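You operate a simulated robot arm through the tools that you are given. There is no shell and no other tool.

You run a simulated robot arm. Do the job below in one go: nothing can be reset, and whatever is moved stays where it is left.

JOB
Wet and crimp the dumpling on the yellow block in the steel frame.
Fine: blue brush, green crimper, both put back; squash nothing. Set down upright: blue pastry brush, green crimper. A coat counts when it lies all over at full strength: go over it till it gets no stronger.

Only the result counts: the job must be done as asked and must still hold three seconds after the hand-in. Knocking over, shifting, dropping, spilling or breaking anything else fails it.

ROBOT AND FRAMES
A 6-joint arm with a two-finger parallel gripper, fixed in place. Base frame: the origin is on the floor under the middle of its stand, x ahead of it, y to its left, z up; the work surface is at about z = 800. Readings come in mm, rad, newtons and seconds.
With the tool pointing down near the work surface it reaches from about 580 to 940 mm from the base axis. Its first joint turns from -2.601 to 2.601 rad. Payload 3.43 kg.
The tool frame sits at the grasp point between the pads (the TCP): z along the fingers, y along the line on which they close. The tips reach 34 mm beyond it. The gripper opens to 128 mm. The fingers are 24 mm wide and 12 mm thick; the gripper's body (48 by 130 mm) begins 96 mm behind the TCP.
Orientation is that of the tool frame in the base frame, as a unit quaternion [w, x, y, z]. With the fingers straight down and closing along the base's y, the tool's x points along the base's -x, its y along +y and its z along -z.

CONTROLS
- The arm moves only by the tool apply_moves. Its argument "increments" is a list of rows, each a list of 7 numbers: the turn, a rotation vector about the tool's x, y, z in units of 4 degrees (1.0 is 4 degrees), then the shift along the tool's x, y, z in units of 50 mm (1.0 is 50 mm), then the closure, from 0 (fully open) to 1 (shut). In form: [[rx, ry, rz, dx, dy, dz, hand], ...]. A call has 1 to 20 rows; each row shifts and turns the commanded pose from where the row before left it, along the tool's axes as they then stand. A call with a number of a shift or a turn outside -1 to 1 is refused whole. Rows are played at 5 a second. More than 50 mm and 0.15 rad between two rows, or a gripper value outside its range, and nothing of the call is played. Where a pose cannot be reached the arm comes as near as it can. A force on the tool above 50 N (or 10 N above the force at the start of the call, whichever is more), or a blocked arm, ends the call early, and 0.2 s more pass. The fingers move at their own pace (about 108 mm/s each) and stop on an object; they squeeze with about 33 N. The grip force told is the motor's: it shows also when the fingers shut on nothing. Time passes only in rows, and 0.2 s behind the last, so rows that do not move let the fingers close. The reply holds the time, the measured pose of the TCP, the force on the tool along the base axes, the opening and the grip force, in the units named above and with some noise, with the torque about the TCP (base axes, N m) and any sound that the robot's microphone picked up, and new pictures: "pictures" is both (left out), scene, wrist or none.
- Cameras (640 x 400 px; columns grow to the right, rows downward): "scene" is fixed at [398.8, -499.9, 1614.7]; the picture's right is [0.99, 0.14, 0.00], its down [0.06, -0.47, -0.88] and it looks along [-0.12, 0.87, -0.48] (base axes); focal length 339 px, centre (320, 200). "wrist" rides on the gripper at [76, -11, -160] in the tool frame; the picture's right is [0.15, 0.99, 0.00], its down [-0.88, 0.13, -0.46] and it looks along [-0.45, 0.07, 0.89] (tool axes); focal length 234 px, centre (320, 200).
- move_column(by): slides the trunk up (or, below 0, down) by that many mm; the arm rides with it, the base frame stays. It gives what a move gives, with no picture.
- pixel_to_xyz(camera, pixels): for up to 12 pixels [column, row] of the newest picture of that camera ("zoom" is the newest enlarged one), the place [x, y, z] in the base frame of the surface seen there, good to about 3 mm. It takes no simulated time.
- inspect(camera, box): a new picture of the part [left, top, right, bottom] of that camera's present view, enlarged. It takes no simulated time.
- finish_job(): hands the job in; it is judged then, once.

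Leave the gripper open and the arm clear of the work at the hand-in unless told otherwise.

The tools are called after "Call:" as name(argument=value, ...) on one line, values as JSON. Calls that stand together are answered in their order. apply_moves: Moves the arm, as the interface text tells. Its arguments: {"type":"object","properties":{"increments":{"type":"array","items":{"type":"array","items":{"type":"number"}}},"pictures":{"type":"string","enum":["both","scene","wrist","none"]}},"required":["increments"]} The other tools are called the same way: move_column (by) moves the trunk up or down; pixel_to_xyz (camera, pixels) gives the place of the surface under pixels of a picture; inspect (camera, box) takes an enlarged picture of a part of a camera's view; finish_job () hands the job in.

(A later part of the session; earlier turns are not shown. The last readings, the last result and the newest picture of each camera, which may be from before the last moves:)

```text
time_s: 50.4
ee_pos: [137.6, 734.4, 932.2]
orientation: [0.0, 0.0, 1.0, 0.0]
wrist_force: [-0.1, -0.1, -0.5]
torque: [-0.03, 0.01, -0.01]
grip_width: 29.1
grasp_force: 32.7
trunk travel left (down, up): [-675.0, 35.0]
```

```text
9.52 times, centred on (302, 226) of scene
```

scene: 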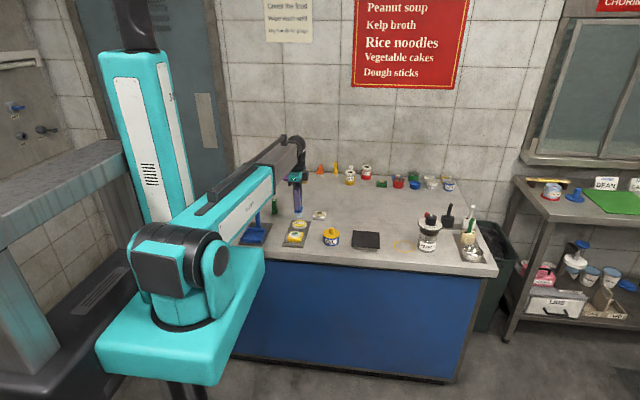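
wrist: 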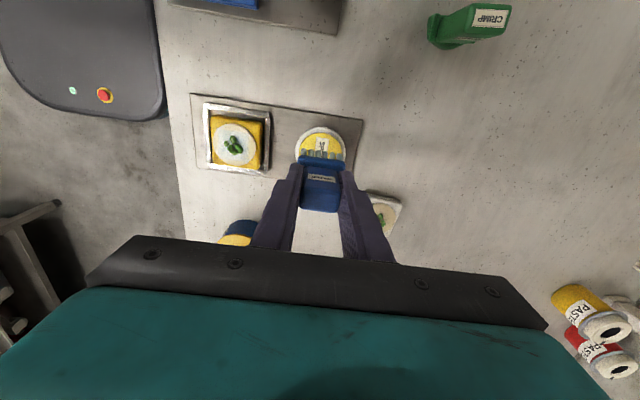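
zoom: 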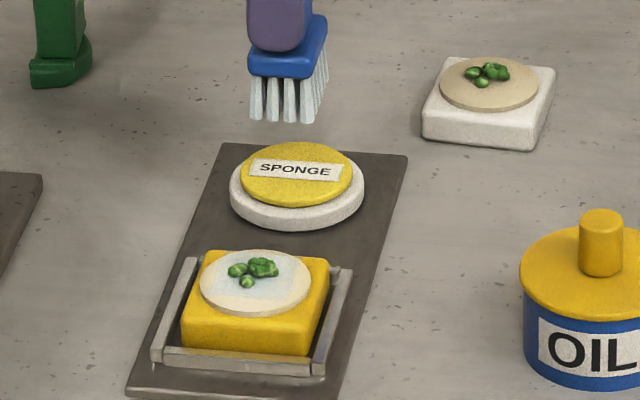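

Going to the −x,−y edge of the wrapper and sweeping lanes 1–2.

Call:
apply_moves(increments=[[0, 0, 0, 0.05, -0.3, 0, 0.85], [0, 0, 0, 0.08, -0.5, 0, 0.85], [0, 0, 0, 0.1, -0.6, 0, 0.85], [0, 0, 0, 0.098, -0.6, 0, 0.85], [0, 0, 0, 0, -0.288, 0, 0.85], [0, 0, 0, 0, 0, 0.3, 0.85], [0, 0, 0, 0, 0, 0.25, 0.85], [0, 0, 0, 0, 0, 0.06, 0.85], [0, 0, 0, 0, 0, 0.016, 0.85], [0, 0, 0, -0.16, 0, 0, 0.85], [0, 0, 0, -0.16, 0, 0, 0.85], [0, 0, 0, -0.16, 0, 0, 0.85], [0, 0, 0, -0.16, 0, 0, 0.85], [0, 0, 0, -0.16, 0, 0, 0.85], [0, 0, 0, 0, 0.16, 0, 0.85], [0, 0, 0, 0.16, 0, 0, 0.85], [0, 0, 0, 0.16, 0, 0, 0.85], [0, 0, 0, 0.16, 0, 0, 0.85], [0, 0, 0, 0.16, 0, 0, 0.85], [0, 0, 0, 0.16, 0, 0, 0.85]])

Call:
inspect(camera="scene", box=[282, 210, 318, 248])

```text
time_s: 54.6
ee_pos: [119.9, 628.6, 901.7]
orientation: [0.0, 0.0, 1.0, 0.0]
wrist_force: [1.5, -0.4, 5.6]
torque: [0.03, -0.2, -0.01]
grip_width: 29.5
grasp_force: 32.9
trunk travel left (down, up): [-675.0, 35.0]
```

scene: 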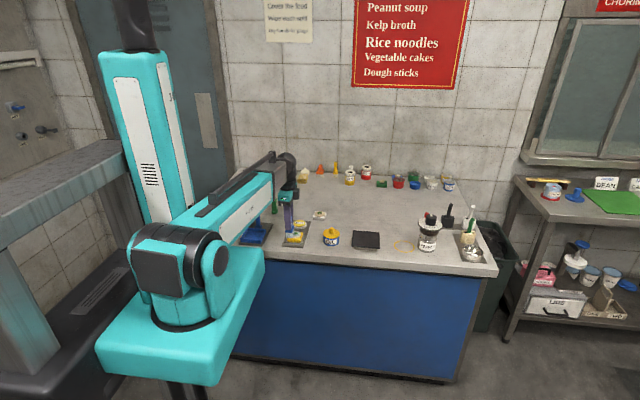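
wrist: 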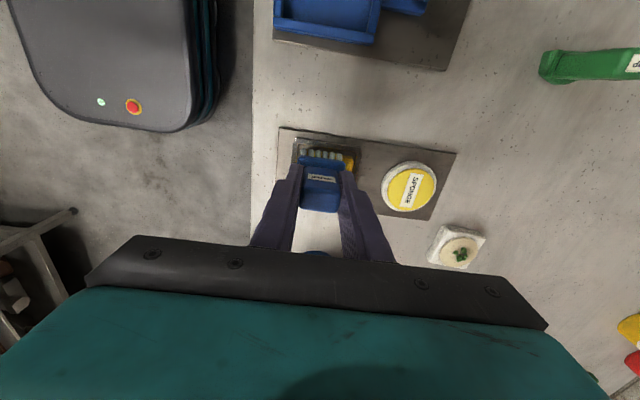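

```text
10.53 times, centred on (300, 229) of scene
```

zoom: 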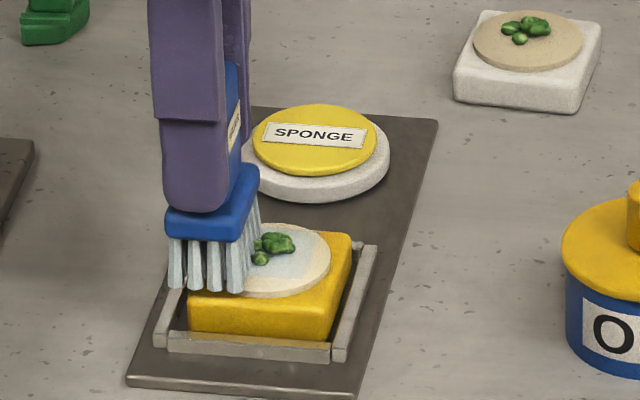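

Force ≈6 N. Continuing lanes 3–5.

Call:
apply_moves(increments=[[0, 0, 0, 0, 0.16, 0, 0.85], [0, 0, 0, -0.16, 0, 0, 0.85], [0, 0, 0, -0.16, 0, 0, 0.85], [0, 0, 0, -0.16, 0, 0, 0.85], [0, 0, 0, -0.16, 0, 0, 0.85], [0, 0, 0, -0.16, 0, 0, 0.85], [0, 0, 0, 0, 0.16, 0, 0.85], [0, 0, 0, 0.16, 0, 0, 0.85], [0, 0, 0, 0.16, 0, 0, 0.85], [0, 0, 0, 0.16, 0, 0, 0.85], [0, 0, 0, 0.16, 0, 0, 0.85], [0, 0, 0, 0.16, 0, 0, 0.85], [0, 0, 0, 0, 0.16, 0, 0.85], [0, 0, 0, -0.16, 0, 0, 0.85], [0, 0, 0, -0.16, 0, 0, 0.85], [0, 0, 0, -0.16, 0, 0, 0.85], [0, 0, 0, -0.16, 0, 0, 0.85], [0, 0, 0, -0.16, 0, 0, 0.85], [0, 0, 0, 0, 0, 0, 0.85]])

Call:
inspect(camera="scene", box=[282, 210, 318, 248])

Call:
inspect(camera="wrist", box=[240, 90, 400, 210])

```text
time_s: 58.6
ee_pos: [160.9, 652.5, 900.9]
orientation: [0.001, 0.0, 1.0, 0.0]
wrist_force: [-1.1, -1.2, 2.7]
torque: [-0.06, 0.12, 0.04]
grip_width: 29.2
grasp_force: 33.1
trunk travel left (down, up): [-675.0, 35.0]
```

scene: 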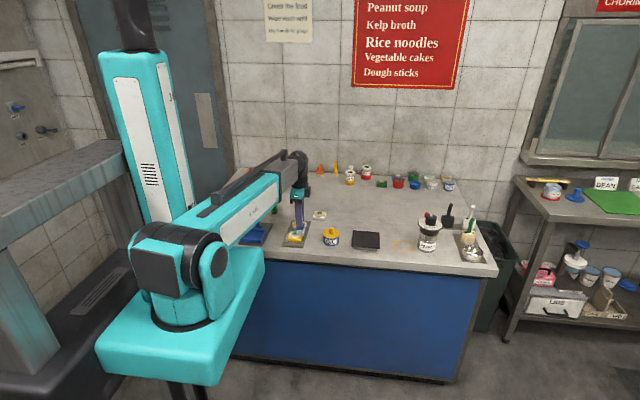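
wrist: 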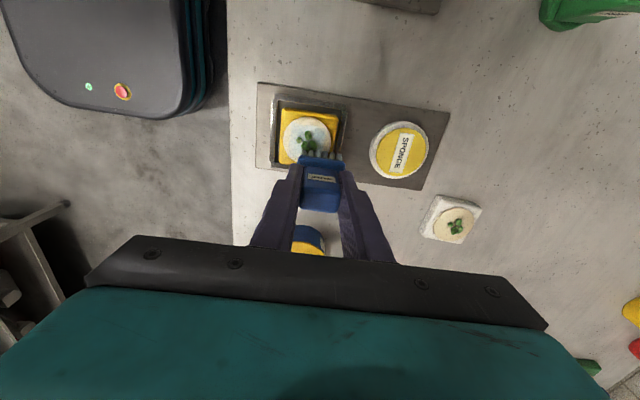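

```text
10.53 times, centred on (300, 229) of scene
```

zoom: 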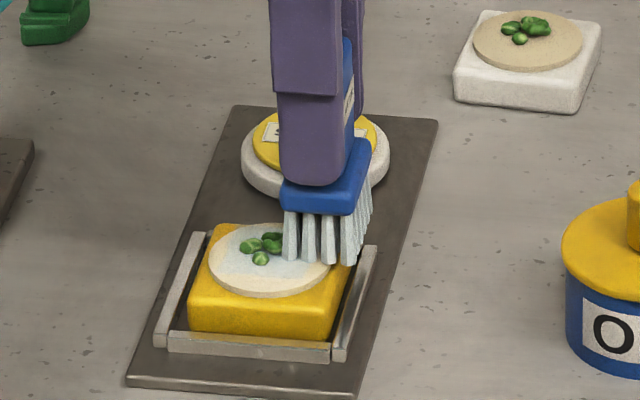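

```text
3.33 times, centred on (320, 150) of wrist
```

zoom: 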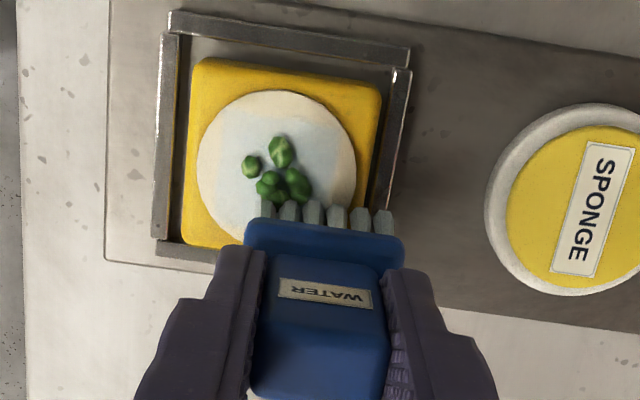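

Call:
apply_moves(increments=[[0, 0, 0, 0, 0, -0.2, 0.85], [0, 0, 0, 0, 0, -0.426, 0.85], [0, 0, 0, 0.072, 0.3, 0, 0.85], [0, 0, 0, 0.14, 0.5, 0, 0.85], [0, 0, 0, 0.14, 0.5, 0, 0.85], [0, 0, 0, 0.12, 0.348, 0, 0.85], [0, 0, 0, 0, 0, 0, 0.85]])

Call:
inspect(camera="wrist", box=[204, 110, 268, 174])

Call:
inspect(camera="scene", box=[286, 228, 310, 246])

```text
time_s: 60.2
ee_pos: [136.0, 734.9, 932.3]
orientation: [0.0, 0.0, 1.0, 0.0]
wrist_force: [0.0, 1.5, -0.1]
torque: [-0.01, -0.02, 0.02]
grip_width: 29.2
grasp_force: 33.2
trunk travel left (down, up): [-675.0, 35.0]
```

scene: 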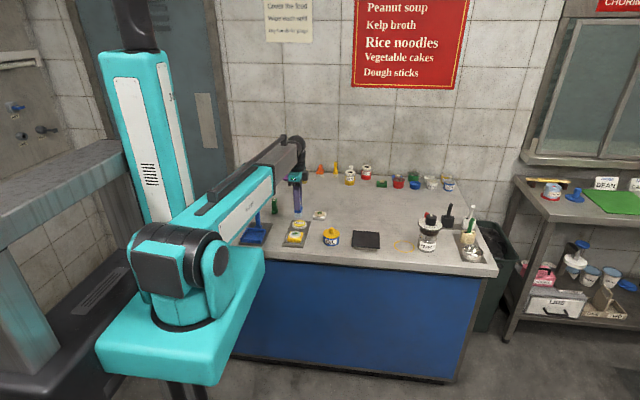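
wrist: 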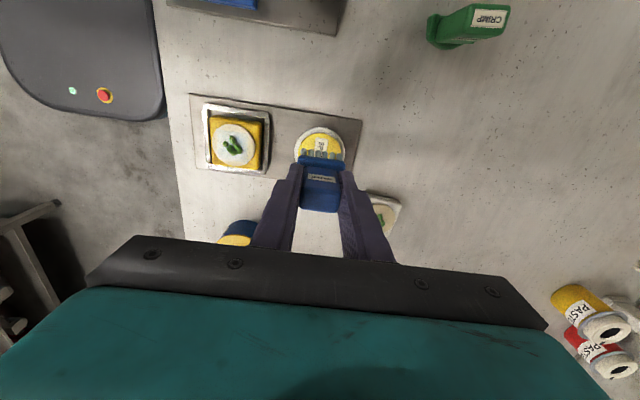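

```text
6.25 times, centred on (236, 142) of wrist
```

zoom: 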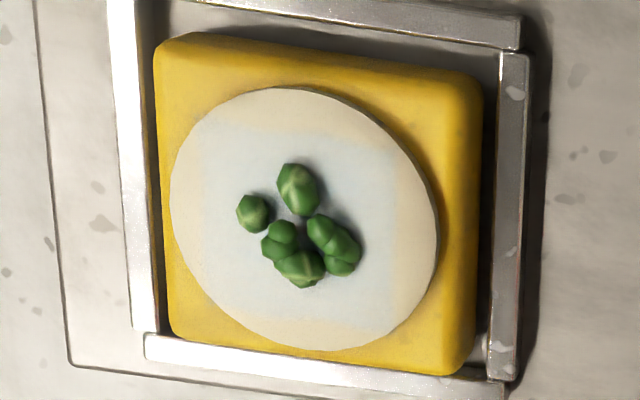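

```text
16.00 times, centred on (298, 237) of scene
```

zoom: 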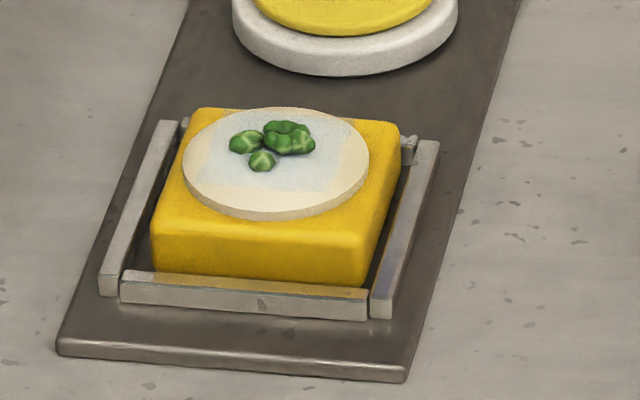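

The wet patch keeps the same square outline (inscribed in the wrapper), so that's the coat area; I need to bring it to full strength everywhere. I'll take closer reference views for comparison.

Call:
inspect(camera="wrist", box=[218, 122, 250, 168])

Call:
inspect(camera="scene", box=[291, 231, 302, 238])

```text
8.70 times, centred on (234, 145) of wrist
```

zoom: 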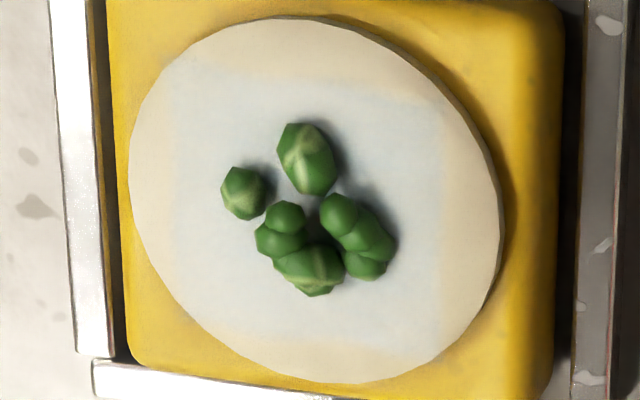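

```text
16.00 times, centred on (296, 234) of scene
```

zoom: 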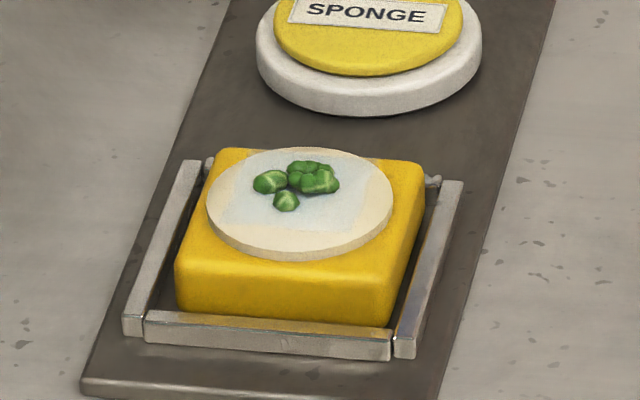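

I'll do another full dip and pass in the other direction (lanes along y), then compare the tint.

Call:
apply_moves(increments=[[0, 0, 0, 0, 0, 0.3, 0.85], [0, 0, 0, 0, 0, 0.3, 0.85], [0, 0, 0, 0, 0, 0.15, 0.85], [0, 0, 0, 0, 0, 0.035, 0.85], [0, 0, 0, 0, 0, 0, 0.85], [0, 0, 0, 0, 0, 0, 0.85], [0, 0, 0, 0, 0, 0, 0.85], [0, 0, 0, 0, 0, -0.085, 0.85], [0, 0, 0, 0, 0, -0.3, 0.85], [0, 0, 0, 0, 0, -0.4, 0.85], [0, 0, 0, 0.03, -0.3, 0, 0.85], [0, 0, 0, 0.05, -0.5, 0, 0.85], [0, 0, 0, 0.05, -0.6, 0, 0.85], [0, 0, 0, 0.038, -0.6, 0, 0.85], [0, 0, 0, 0, -0.168, 0, 0.85], [0, 0, 0, 0, 0, 0.3, 0.85], [0, 0, 0, 0, 0, 0.25, 0.85], [0, 0, 0, 0, 0, 0.06, 0.85], [0, 0, 0, 0, 0, 0.016, 0.85], [0, 0, 0, 0, 0, 0, 0.85]], pictures="none")

Call:
apply_moves(increments=[[0, 0, 0, 0, 0.133, 0, 0.85], [0, 0, 0, 0, 0.133, 0, 0.85], [0, 0, 0, 0, 0.134, 0, 0.85], [0, 0, 0, -0.12, 0, 0, 0.85], [0, 0, 0, 0, -0.133, 0, 0.85], [0, 0, 0, 0, -0.133, 0, 0.85], [0, 0, 0, 0, -0.134, 0, 0.85], [0, 0, 0, -0.12, 0, 0, 0.85], [0, 0, 0, 0, 0.133, 0, 0.85], [0, 0, 0, 0, 0.133, 0, 0.85], [0, 0, 0, 0, 0.134, 0, 0.85], [0, 0, 0, -0.12, 0, 0, 0.85], [0, 0, 0, 0, -0.133, 0, 0.85], [0, 0, 0, 0, -0.133, 0, 0.85], [0, 0, 0, 0, -0.134, 0, 0.85], [0, 0, 0, -0.12, 0, 0, 0.85], [0, 0, 0, 0, 0.133, 0, 0.85], [0, 0, 0, 0, 0.133, 0, 0.85], [0, 0, 0, 0, 0.134, 0, 0.85], [0, 0, 0, 0, 0, 0, 0.85]], pictures="none")

```text
time_s: 64.4
ee_pos: [128.0, 625.7, 901.3]
orientation: [0.001, 0.0, 1.0, -0.001]
wrist_force: [-0.2, 0.2, 5.4]
torque: [0.04, -0.01, 0.02]
grip_width: 29.4
grasp_force: 33.2
trunk travel left (down, up): [-675.0, 35.0]
```

```text
time_s: 68.6
ee_pos: [151.9, 646.6, 900.8]
orientation: [0.0, 0.0, 1.0, 0.0]
wrist_force: [0.6, -1.9, 4.8]
torque: [-0.14, -0.05, 0.0]
grip_width: 29.3
grasp_force: 33.5
trunk travel left (down, up): [-675.0, 35.0]
```

Call:
apply_moves(increments=[[0, 0, 0, 0, 0, -0.2, 0.85], [0, 0, 0, 0, 0, -0.426, 0.85], [0, 0, 0, 0.052, 0.3, 0, 0.85], [0, 0, 0, 0.09, 0.5, 0, 0.85], [0, 0, 0, 0.09, 0.5, 0, 0.85], [0, 0, 0, 0.08, 0.468, 0, 0.85], [0, 0, 0, 0, 0, 0, 0.85]])

Call:
inspect(camera="wrist", box=[218, 122, 250, 168])

Call:
inspect(camera="scene", box=[291, 231, 302, 238])

```text
time_s: 70.2
ee_pos: [137.3, 735.8, 931.9]
orientation: [0.0, -0.001, 1.0, 0.001]
wrist_force: [-0.4, -0.3, -0.9]
torque: [0.03, 0.01, -0.03]
grip_width: 29.2
grasp_force: 33.3
trunk travel left (down, up): [-675.0, 35.0]
```

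scene: 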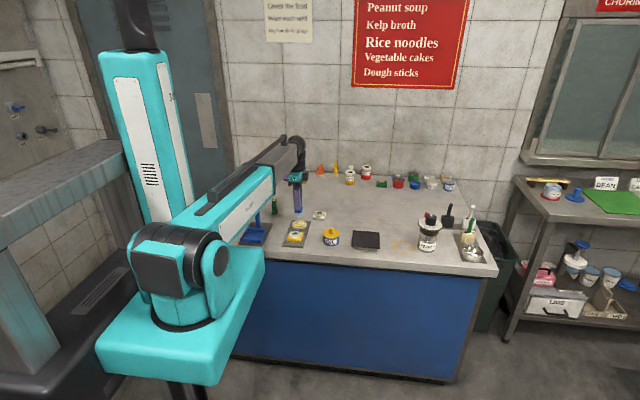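
wrist: 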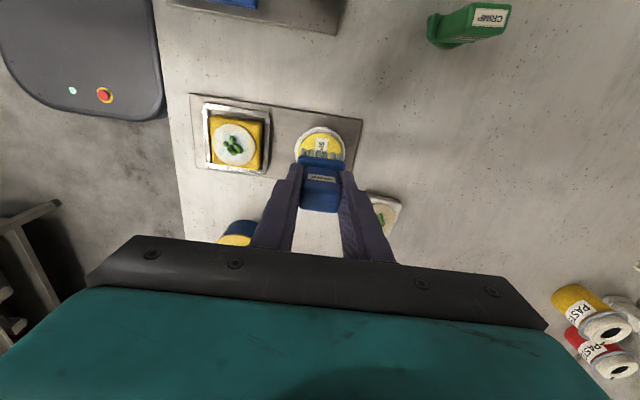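

```text
8.70 times, centred on (234, 145) of wrist
```

zoom: 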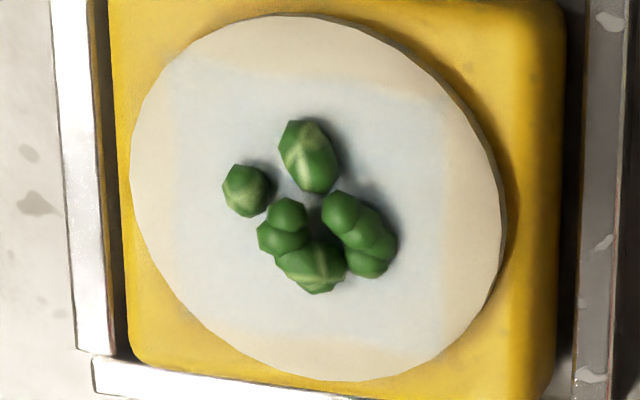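

```text
16.00 times, centred on (296, 234) of scene
```

zoom: 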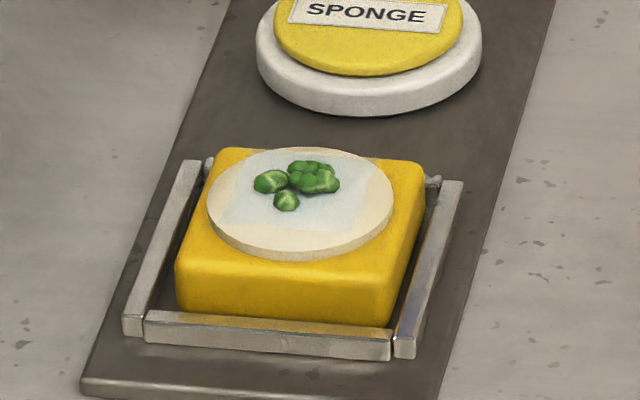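

The tint is similar, maybe a bit more even. One more dip and full pass to confirm it no longer gets stronger.

Call:
apply_moves(increments=[[0, 0, 0, 0, 0, 0.3, 0.85], [0, 0, 0, 0, 0, 0.3, 0.85], [0, 0, 0, 0, 0, 0.15, 0.85], [0, 0, 0, 0, 0, 0.035, 0.85], [0, 0, 0, 0, 0, 0, 0.85], [0, 0, 0, 0, 0, 0, 0.85], [0, 0, 0, 0, 0, 0, 0.85], [0, 0, 0, 0, 0, -0.085, 0.85], [0, 0, 0, 0, 0, -0.3, 0.85], [0, 0, 0, 0, 0, -0.4, 0.85], [0, 0, 0, 0.04, -0.3, 0, 0.85], [0, 0, 0, 0.06, -0.5, 0, 0.85], [0, 0, 0, 0.06, -0.6, 0, 0.85], [0, 0, 0, 0.048, -0.6, 0, 0.85], [0, 0, 0, 0, -0.248, 0, 0.85], [0, 0, 0, 0, 0, 0.3, 0.85], [0, 0, 0, 0, 0, 0.25, 0.85], [0, 0, 0, 0, 0, 0.06, 0.85], [0, 0, 0, 0, 0, 0.016, 0.85], [0, 0, 0, 0, 0, 0, 0.85]], pictures="none")

Call:
apply_moves(increments=[[0, 0, 0, -0.187, 0, 0, 0.85], [0, 0, 0, -0.187, 0, 0, 0.85], [0, 0, 0, -0.186, 0, 0, 0.85], [0, 0, 0, 0, 0.14, 0, 0.85], [0, 0, 0, 0.187, 0, 0, 0.85], [0, 0, 0, 0.187, 0, 0, 0.85], [0, 0, 0, 0.186, 0, 0, 0.85], [0, 0, 0, 0, 0.14, 0, 0.85], [0, 0, 0, -0.187, 0, 0, 0.85], [0, 0, 0, -0.187, 0, 0, 0.85], [0, 0, 0, -0.186, 0, 0, 0.85], [0, 0, 0, 0, 0.14, 0, 0.85], [0, 0, 0, 0.187, 0, 0, 0.85], [0, 0, 0, 0.187, 0, 0, 0.85], [0, 0, 0, 0.186, 0, 0, 0.85], [0, 0, 0, 0, 0.14, 0, 0.85], [0, 0, 0, -0.187, 0, 0, 0.85], [0, 0, 0, -0.187, 0, 0, 0.85], [0, 0, 0, -0.186, 0, 0, 0.85], [0, 0, 0, 0, 0, 0, 0.85]], pictures="none")

```text
time_s: 74.4
ee_pos: [126.5, 623.1, 900.1]
orientation: [0.001, 0.0, 1.0, 0.0]
wrist_force: [-0.3, 0.6, 5.9]
torque: [0.13, -0.05, 0.0]
grip_width: 29.3
grasp_force: 33.0
trunk travel left (down, up): [-675.0, 35.0]
```

```text
time_s: 78.6
ee_pos: [154.5, 650.1, 901.2]
orientation: [0.001, 0.0, 1.0, 0.001]
wrist_force: [-2.7, -0.7, 5.5]
torque: [-0.04, 0.11, 0.0]
grip_width: 29.1
grasp_force: 32.9
trunk travel left (down, up): [-675.0, 35.0]
```

Call:
apply_moves(increments=[[0, 0, 0, 0, 0, -0.2, 0.85], [0, 0, 0, 0, 0, -0.426, 0.85], [0, 0, 0, 0.052, 0.3, 0, 0.85], [0, 0, 0, 0.1, 0.5, 0, 0.85], [0, 0, 0, 0.1, 0.5, 0, 0.85], [0, 0, 0, 0.1, 0.388, 0, 0.85], [0, 0, 0, 0, 0, 0, 0.85]])

Call:
inspect(camera="wrist", box=[218, 122, 250, 168])

Call:
inspect(camera="scene", box=[291, 231, 302, 238])

```text
time_s: 80.2
ee_pos: [137.5, 735.4, 933.8]
orientation: [-0.001, 0.0, 1.0, 0.001]
wrist_force: [-0.6, -0.5, 0.2]
torque: [0.0, 0.01, -0.02]
grip_width: 29.1
grasp_force: 33.4
trunk travel left (down, up): [-675.0, 35.0]
```

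scene: 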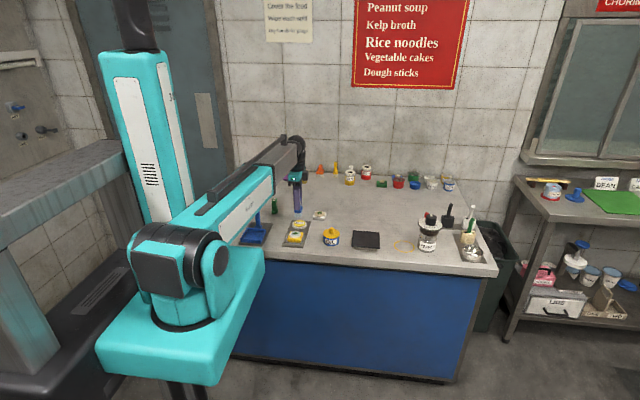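
wrist: 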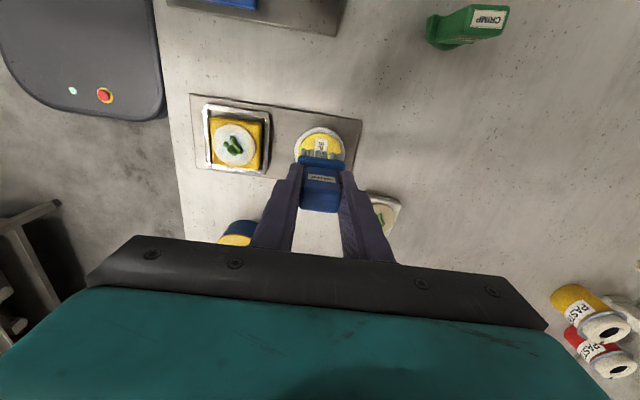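

```text
8.70 times, centred on (234, 145) of wrist
```

zoom: 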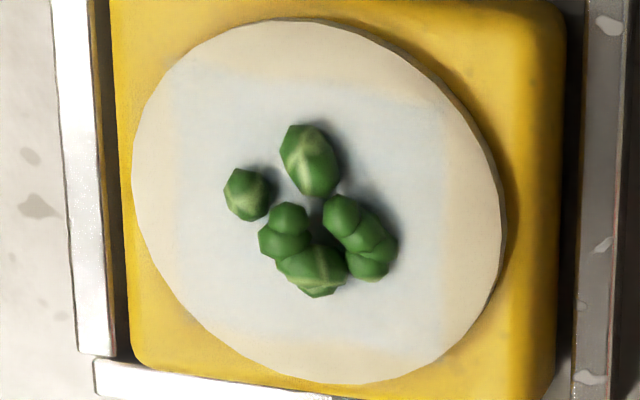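

```text
16.00 times, centred on (296, 234) of scene
```

zoom: 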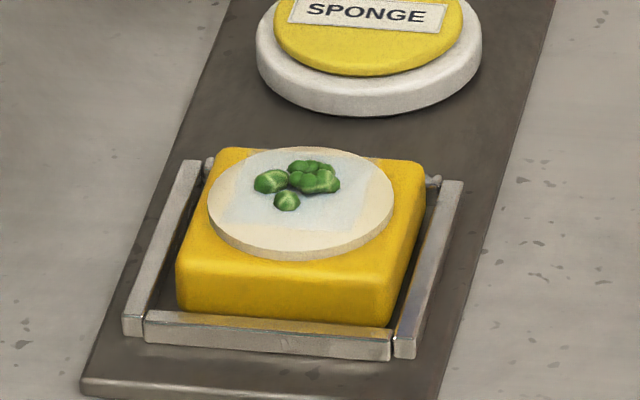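

No visible further change and the patch is even, so the coat is at full strength. Now I'll return the brush: move back above its home (108.4, 834.2) and lower to ~2.5 mm above the counter.

Call:
apply_moves(increments=[[0, 0, 0, 0.08, 0.3, 0, 0.85], [0, 0, 0, 0.14, 0.5, 0, 0.85], [0, 0, 0, 0.18, 0.6, 0, 0.85], [0, 0, 0, 0.14, 0.5, 0, 0.85], [0, 0, 0, 0.04, 0.1, 0, 0.85], [0, 0, 0, 0, 0, 0.3, 0.85], [0, 0, 0, 0, 0, 0.4, 0.85], [0, 0, 0, 0, 0, 0.3, 0.85], [0, 0, 0, 0, 0, 0.15, 0.85], [0, 0, 0, 0, 0, 0, 0.85]])

Call:
inspect(camera="scene", box=[262, 180, 332, 222])

```text
time_s: 82.4
ee_pos: [109.1, 834.4, 874.7]
orientation: [0.001, 0.0, 1.0, 0.0]
wrist_force: [0.2, 0.3, 0.0]
torque: [-0.02, 0.03, 0.01]
grip_width: 29.4
grasp_force: 32.3
trunk travel left (down, up): [-675.0, 35.0]
```

scene: 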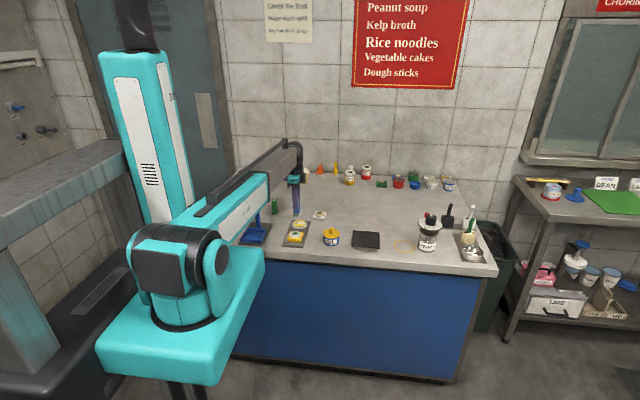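
wrist: 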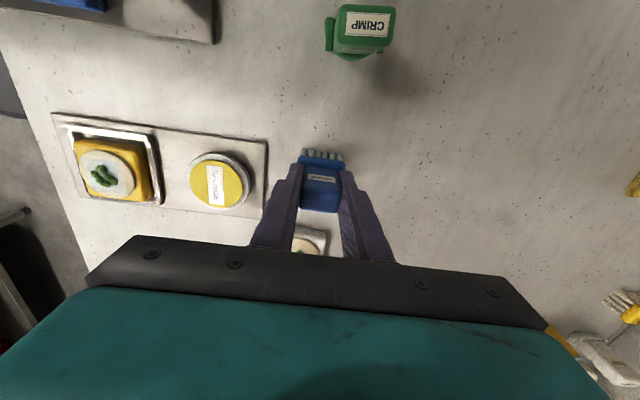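

```text
9.14 times, centred on (297, 201) of scene
```

zoom: 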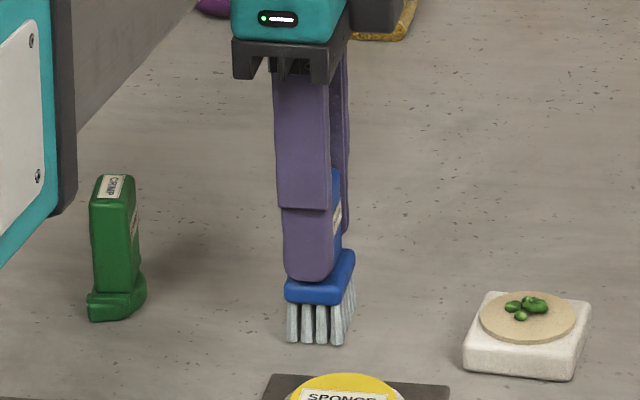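

Now small steps down to touch the counter.

Call:
apply_moves(increments=[[0, 0, 0, 0, 0, 0.03, 0.85], [0, 0, 0, 0, 0, 0, 0.85]], pictures="none")

Call:
apply_moves(increments=[[0, 0, 0, 0, 0, 0.012, 0.85], [0, 0, 0, 0, 0, 0, 0.85]], pictures="none")

```text
time_s: 83.0
ee_pos: [108.2, 833.4, 872.9]
orientation: [-0.001, 0.0, 1.0, 0.0]
wrist_force: [0.3, 0.0, 0.0]
torque: [0.03, 0.03, 0.01]
grip_width: 29.2
grasp_force: 32.6
trunk travel left (down, up): [-675.0, 35.0]
```

```text
time_s: 83.6
ee_pos: [108.9, 834.4, 872.3]
orientation: [0.0, 0.0, 1.0, 0.0]
wrist_force: [-0.8, 0.1, -0.5]
torque: [0.02, -0.01, -0.01]
grip_width: 29.1
grasp_force: 32.8
trunk travel left (down, up): [-675.0, 35.0]
```

Call:
apply_moves(increments=[[0, 0, 0, 0, 0, 0.01, 0.85], [0, 0, 0, 0, 0, 0, 0.85]], pictures="none")

Call:
apply_moves(increments=[[0, 0, 0, 0, 0, 0.01, 0.85], [0, 0, 0, 0, 0, 0, 0.85]], pictures="none")

```text
time_s: 84.2
ee_pos: [107.7, 834.7, 871.9]
orientation: [0.0, 0.0, 1.0, 0.0]
wrist_force: [0.5, -1.4, -0.5]
torque: [-0.02, -0.05, 0.0]
grip_width: 29.0
grasp_force: 33.5
trunk travel left (down, up): [-675.0, 35.0]
```

```text
time_s: 84.8
ee_pos: [108.4, 834.8, 871.6]
orientation: [-0.001, 0.0, 1.0, 0.001]
wrist_force: [0.7, 0.5, 5.7]
torque: [-0.06, -0.05, -0.02]
grip_width: 29.1
grasp_force: 33.3
trunk travel left (down, up): [-675.0, 35.0]
```

Contact at ~6 N. I'll ease up 0.4 mm, open gently, and rise straight up.

Call:
apply_moves(increments=[[0, 0, 0, 0, 0, -0.008, 0.85], [0, 0, 0, 0, 0, 0, 0.74], [0, 0, 0, 0, 0, 0, 0.68], [0, 0, 0, 0, 0, 0, 0.6], [0, 0, 0, 0, 0, 0, 0.5], [0, 0, 0, 0, 0, -0.2, 0.5], [0, 0, 0, 0, 0, -0.5, 0.5], [0, 0, 0, 0, 0, -0.8, 0.4], [0, 0, 0, 0, 0, -0.7, 0.4], [0, 0, 0, 0, 0, 0, 0.4]])

Call:
inspect(camera="scene", box=[262, 180, 332, 222])

Call:
inspect(camera="wrist", box=[280, 120, 380, 200])

```text
time_s: 87.0
ee_pos: [106.9, 834.5, 982.0]
orientation: [0.0, 0.0, 1.0, -0.001]
wrist_force: [-0.7, 0.0, -0.5]
torque: [-0.03, 0.01, 0.03]
grip_width: 76.7
grasp_force: 0.1
trunk travel left (down, up): [-675.0, 35.0]
```

scene: 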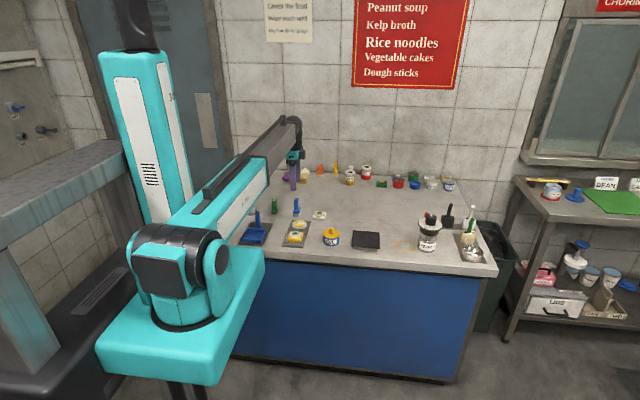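
wrist: 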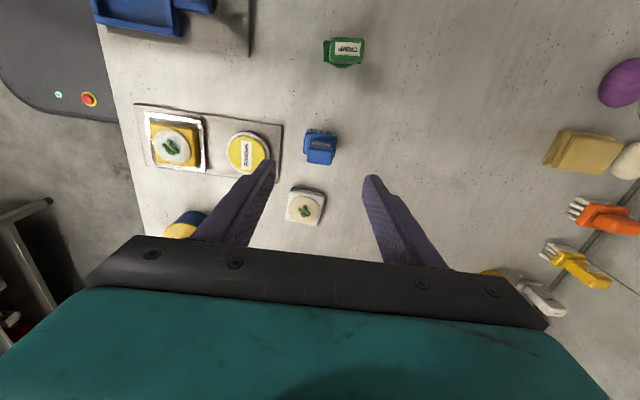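

```text
9.14 times, centred on (297, 201) of scene
```

zoom: 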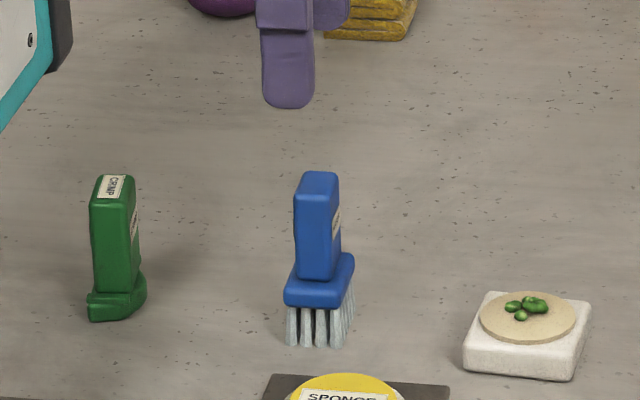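

```text
5.00 times, centred on (330, 160) of wrist
```

zoom: 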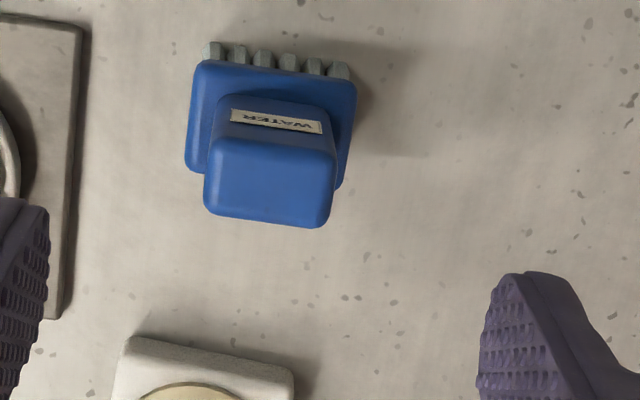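

The brush stands upright at its place. Next, I'll move toward the crimper for a detailed look (TCP to about x=-22, y=838).

Call:
apply_moves(increments=[[0, 0, 0, 0.4, 0.02, 0, 0.3], [0, 0, 0, 0.5, 0.02, 0, 0.3], [0, 0, 0, 0.5, 0.02, 0, 0.3], [0, 0, 0, 0.5, 0.02, 0, 0.3], [0, 0, 0, 0.4, 0, 0, 0.3], [0, 0, 0, 0.3, 0, 0, 0.3], [0, 0, 0, 0, 0, 0, 0.3]])

Call:
inspect(camera="wrist", box=[280, 110, 380, 190])

Call:
inspect(camera="scene", box=[264, 194, 284, 218])

```text
time_s: 88.6
ee_pos: [-22.7, 839.6, 982.8]
orientation: [0.001, 0.0, 1.0, 0.0]
wrist_force: [0.5, 0.1, 0.2]
torque: [-0.01, 0.02, 0.03]
grip_width: 89.5
grasp_force: 0.1
trunk travel left (down, up): [-675.0, 35.0]
```

scene: 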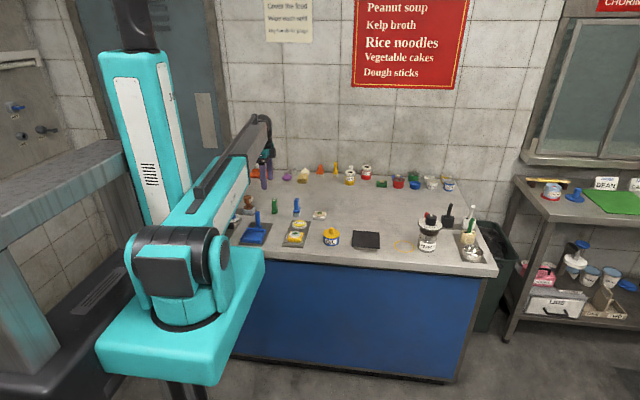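
wrist: 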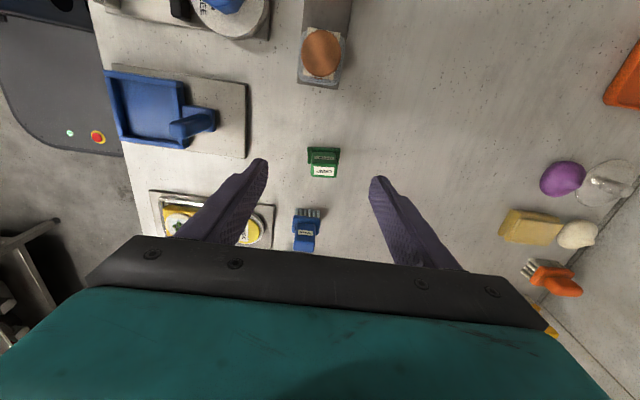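

```text
5.00 times, centred on (330, 150) of wrist
```

zoom: 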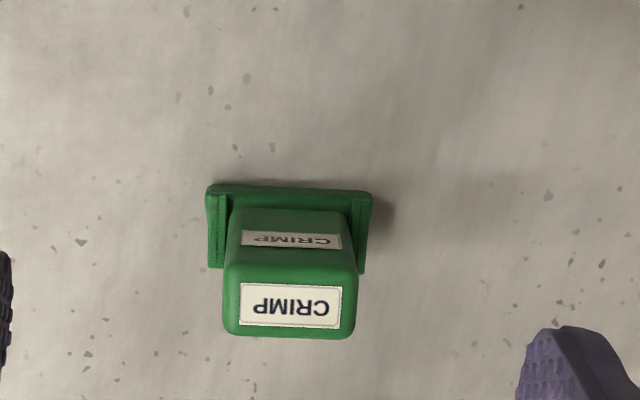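

```text
16.00 times, centred on (274, 206) of scene
```

zoom: 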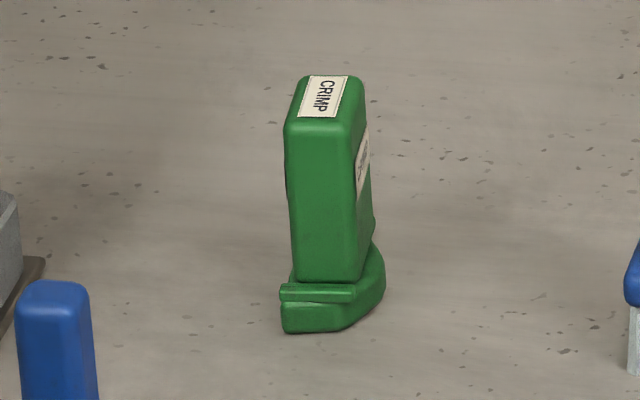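

Call:
inspect(camera="wrist", box=[300, 135, 350, 185])

```text
8.00 times, centred on (325, 160) of wrist
```

zoom: 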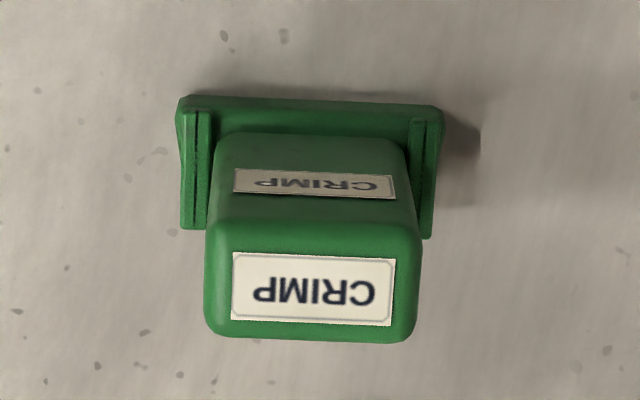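

Call:
pixel_to_xyz(camera="zoom", pixels=[[218, 228], [412, 240], [215, 325], [405, 335], [310, 290], [310, 225], [310, 335], [225, 150], [395, 150], [185, 105], [436, 118], [300, 110]])

Call:
pixel_to_xyz(camera="zoom", pixels=[[190, 222], [428, 232], [203, 120], [418, 130], [205, 215], [300, 98], [185, 160], [435, 170], [300, 145], [212, 280], [416, 290], [430, 110]])

Call:
pixel_to_xyz(camera="scene", pixels=[[274, 201], [272, 206], [274, 210], [274, 213], [278, 211], [280, 209], [281, 207], [278, 206], [270, 212], [277, 200], [272, 200], [275, 215]])

```text
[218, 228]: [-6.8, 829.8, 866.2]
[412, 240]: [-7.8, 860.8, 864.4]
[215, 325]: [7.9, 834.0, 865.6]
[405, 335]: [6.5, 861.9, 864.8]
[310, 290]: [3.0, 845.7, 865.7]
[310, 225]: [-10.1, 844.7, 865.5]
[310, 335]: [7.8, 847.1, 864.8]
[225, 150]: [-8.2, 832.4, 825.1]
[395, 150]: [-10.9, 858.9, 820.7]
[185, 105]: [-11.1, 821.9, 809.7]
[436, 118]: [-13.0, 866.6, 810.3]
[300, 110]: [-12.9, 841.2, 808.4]
```

```text
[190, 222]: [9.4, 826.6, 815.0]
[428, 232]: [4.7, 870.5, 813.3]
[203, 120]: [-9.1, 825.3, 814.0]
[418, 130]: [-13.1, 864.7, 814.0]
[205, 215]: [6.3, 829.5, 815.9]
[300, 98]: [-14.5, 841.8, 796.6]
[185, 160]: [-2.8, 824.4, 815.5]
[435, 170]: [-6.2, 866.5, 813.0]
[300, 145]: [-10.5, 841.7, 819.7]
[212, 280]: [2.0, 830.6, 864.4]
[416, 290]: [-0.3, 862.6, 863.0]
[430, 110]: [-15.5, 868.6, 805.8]
```

```text
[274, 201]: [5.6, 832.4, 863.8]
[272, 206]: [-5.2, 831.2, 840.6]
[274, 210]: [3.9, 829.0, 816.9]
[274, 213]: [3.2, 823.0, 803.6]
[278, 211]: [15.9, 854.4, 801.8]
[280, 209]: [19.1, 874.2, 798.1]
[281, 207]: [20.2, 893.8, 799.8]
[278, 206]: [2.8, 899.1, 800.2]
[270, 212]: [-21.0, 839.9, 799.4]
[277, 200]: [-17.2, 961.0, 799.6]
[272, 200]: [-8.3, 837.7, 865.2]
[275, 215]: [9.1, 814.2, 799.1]
```

Crimper handle spans x≈−9…8, y≈829.5–862, z≈816–866; its foot spans y≈822–869. I'll centre over it at (−0.5, 846) and descend to z≈910 to check.

Call:
apply_moves(increments=[[0, 0, 0, -0.211, 0.078, 0.3, 0.4], [0, 0, 0, -0.211, 0.078, 0.4, 0.4], [0, 0, 0, 0, 0, 0.5, 0.4], [0, 0, 0, 0, 0, 0.24, 0.4], [0, 0, 0, 0, 0, 0, 0.4]])

Call:
inspect(camera="wrist", box=[240, 110, 400, 230])

```text
time_s: 89.8
ee_pos: [-1.6, 846.7, 911.0]
orientation: [0.001, 0.0, 1.0, 0.0]
wrist_force: [0.8, 0.6, 0.5]
torque: [0.01, 0.01, 0.0]
grip_width: 76.9
grasp_force: 0.0
trunk travel left (down, up): [-675.0, 35.0]
```

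scene: 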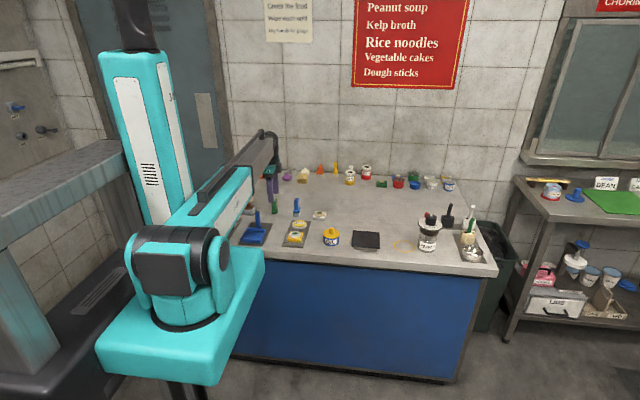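
wrist: 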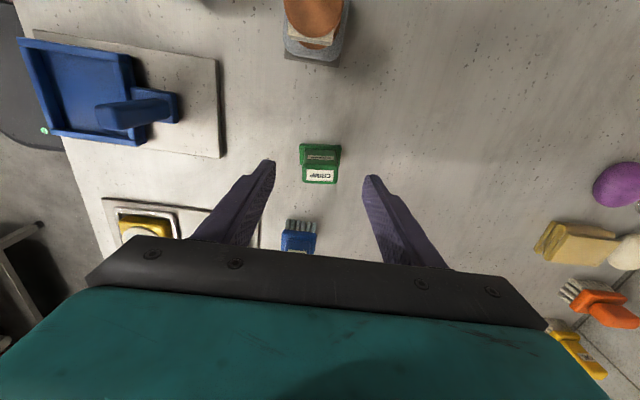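

```text
3.33 times, centred on (320, 170) of wrist
```

zoom: 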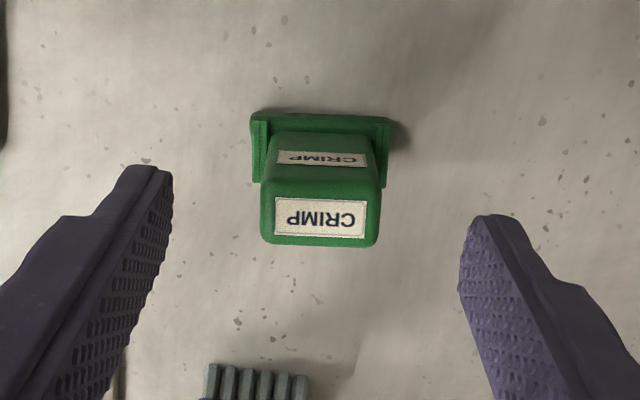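

Call:
pixel_to_xyz(camera="zoom", pixels=[[268, 188], [376, 192], [268, 238], [370, 240], [262, 215], [378, 218], [320, 185], [320, 244], [253, 120], [388, 128], [254, 175], [386, 180]])

```text
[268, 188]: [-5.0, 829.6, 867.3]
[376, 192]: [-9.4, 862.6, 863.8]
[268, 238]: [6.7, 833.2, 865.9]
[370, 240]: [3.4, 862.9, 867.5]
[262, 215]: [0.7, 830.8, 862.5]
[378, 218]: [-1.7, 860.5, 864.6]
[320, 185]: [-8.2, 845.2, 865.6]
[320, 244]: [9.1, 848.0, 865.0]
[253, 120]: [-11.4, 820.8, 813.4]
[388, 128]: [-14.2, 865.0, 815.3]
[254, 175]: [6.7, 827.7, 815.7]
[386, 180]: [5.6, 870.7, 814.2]
```

The handle is centred at (0, 846) and turned about +3.5° relative to my fingers. I'll turn the tool to match, descend to z≈855 and close on the handle.

Call:
apply_moves(increments=[[0, 0, -0.9, -0.01, 0, 0.2, 0.4], [0, 0, 0, 0, 0, 0.4, 0.4], [0, 0, 0, 0, 0, 0.3, 0.4], [0, 0, 0, 0, 0, 0.2, 0.4], [0, 0, 0, 0, 0, 0, 0.4]])

Call:
inspect(camera="wrist", box=[240, 110, 400, 230])

Call:
inspect(camera="scene", box=[254, 180, 304, 222])

```text
time_s: 91.0
ee_pos: [-0.1, 846.3, 855.4]
orientation: [0.0, -0.032, 0.999, 0.0]
wrist_force: [-0.3, -0.1, -0.3]
torque: [-0.03, 0.01, 0.0]
grip_width: 76.7
grasp_force: 0.1
trunk travel left (down, up): [-675.0, 35.0]
```

scene: 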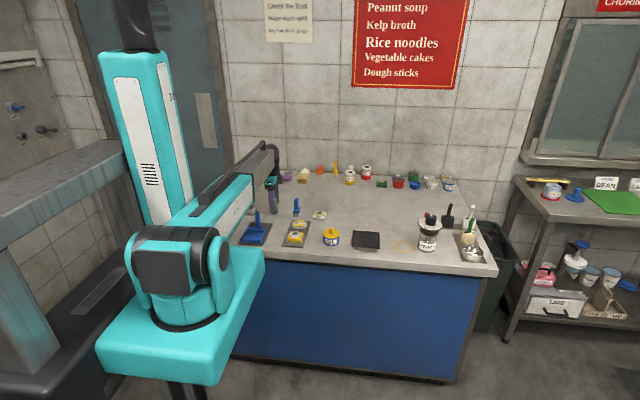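
wrist: 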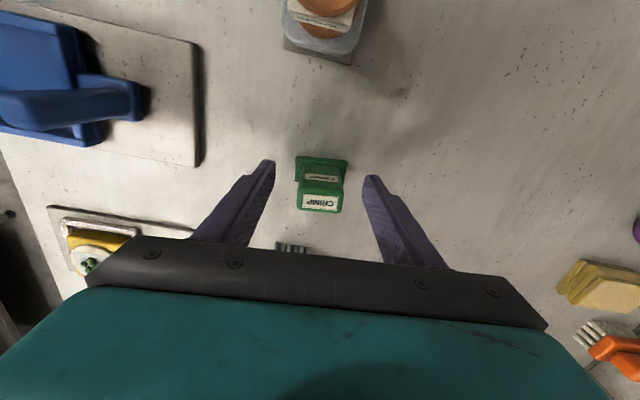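

```text
3.33 times, centred on (320, 170) of wrist
```

zoom: 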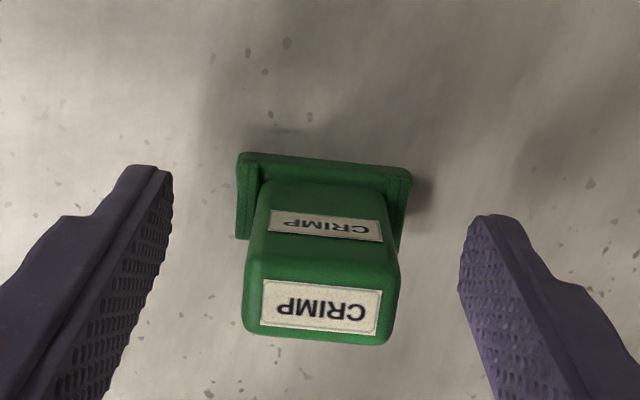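

```text
9.52 times, centred on (279, 201) of scene
```

zoom: 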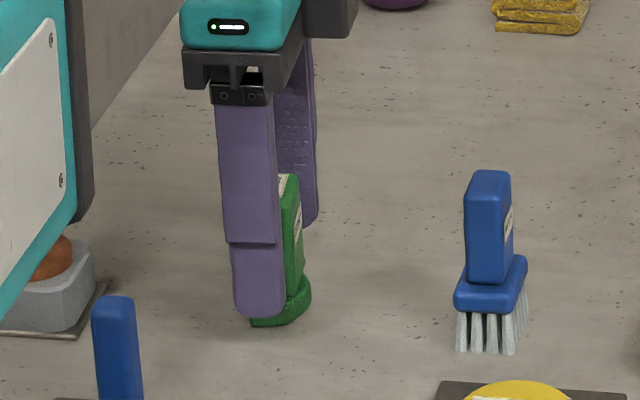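

Labels tilt ~5° in this view versus ~7.4° for an aligned tool, so I'll turn 2° more, then close on the handle.

Call:
apply_moves(increments=[[0, 0, -0.5, 0, 0, 0, 0.4], [0, 0, 0, 0, 0, 0, 0.6], [0, 0, 0, 0, 0, 0, 0.68], [0, 0, 0, 0, 0, 0, 0.74], [0, 0, 0, 0, 0, 0, 0.8], [0, 0, 0, 0, 0, 0, 0.82], [0, 0, 0, 0, 0, 0, 0.82]])

Call:
inspect(camera="wrist", box=[240, 110, 400, 230])

Call:
inspect(camera="scene", box=[254, 180, 304, 222])

```text
time_s: 92.6
ee_pos: [-0.5, 847.2, 855.3]
orientation: [0.0, -0.05, 0.999, 0.0]
wrist_force: [-0.5, -0.2, -0.6]
torque: [0.03, 0.02, 0.02]
grip_width: 33.1
grasp_force: 32.9
trunk travel left (down, up): [-675.0, 35.0]
```

scene: 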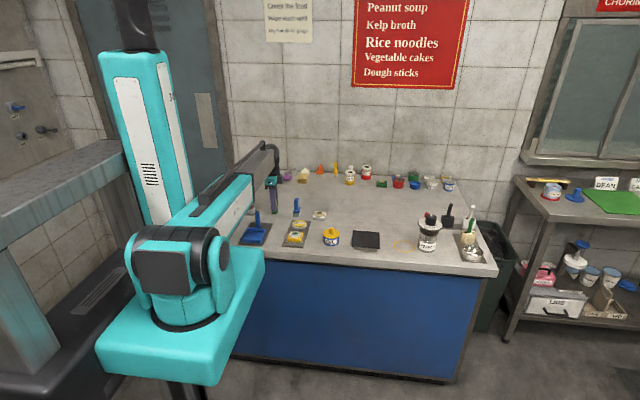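
wrist: 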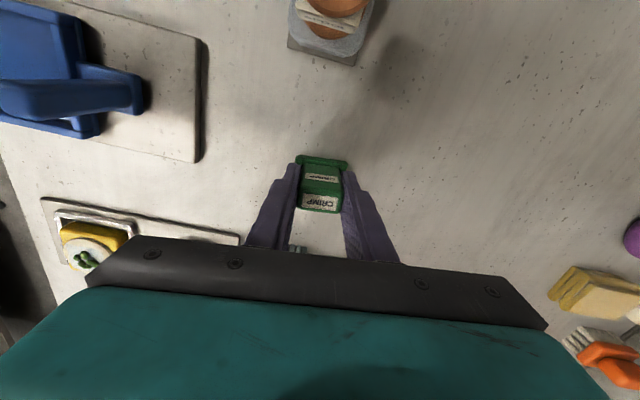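

```text
3.33 times, centred on (320, 170) of wrist
```

zoom: 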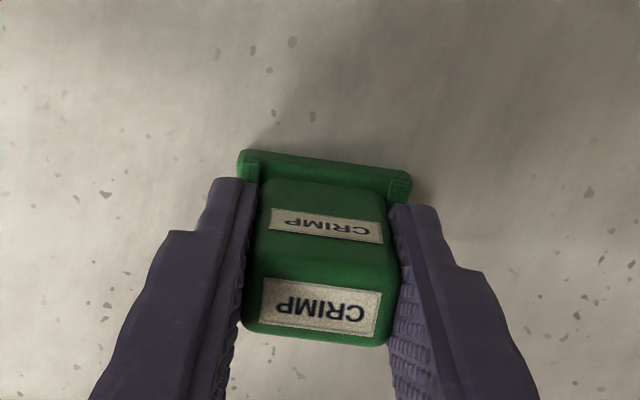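

```text
9.52 times, centred on (279, 201) of scene
```

zoom: 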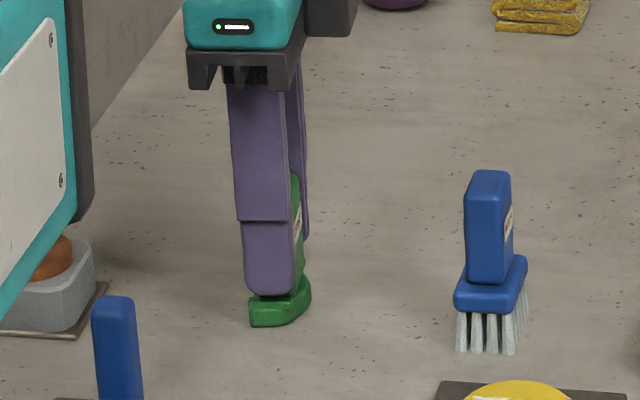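

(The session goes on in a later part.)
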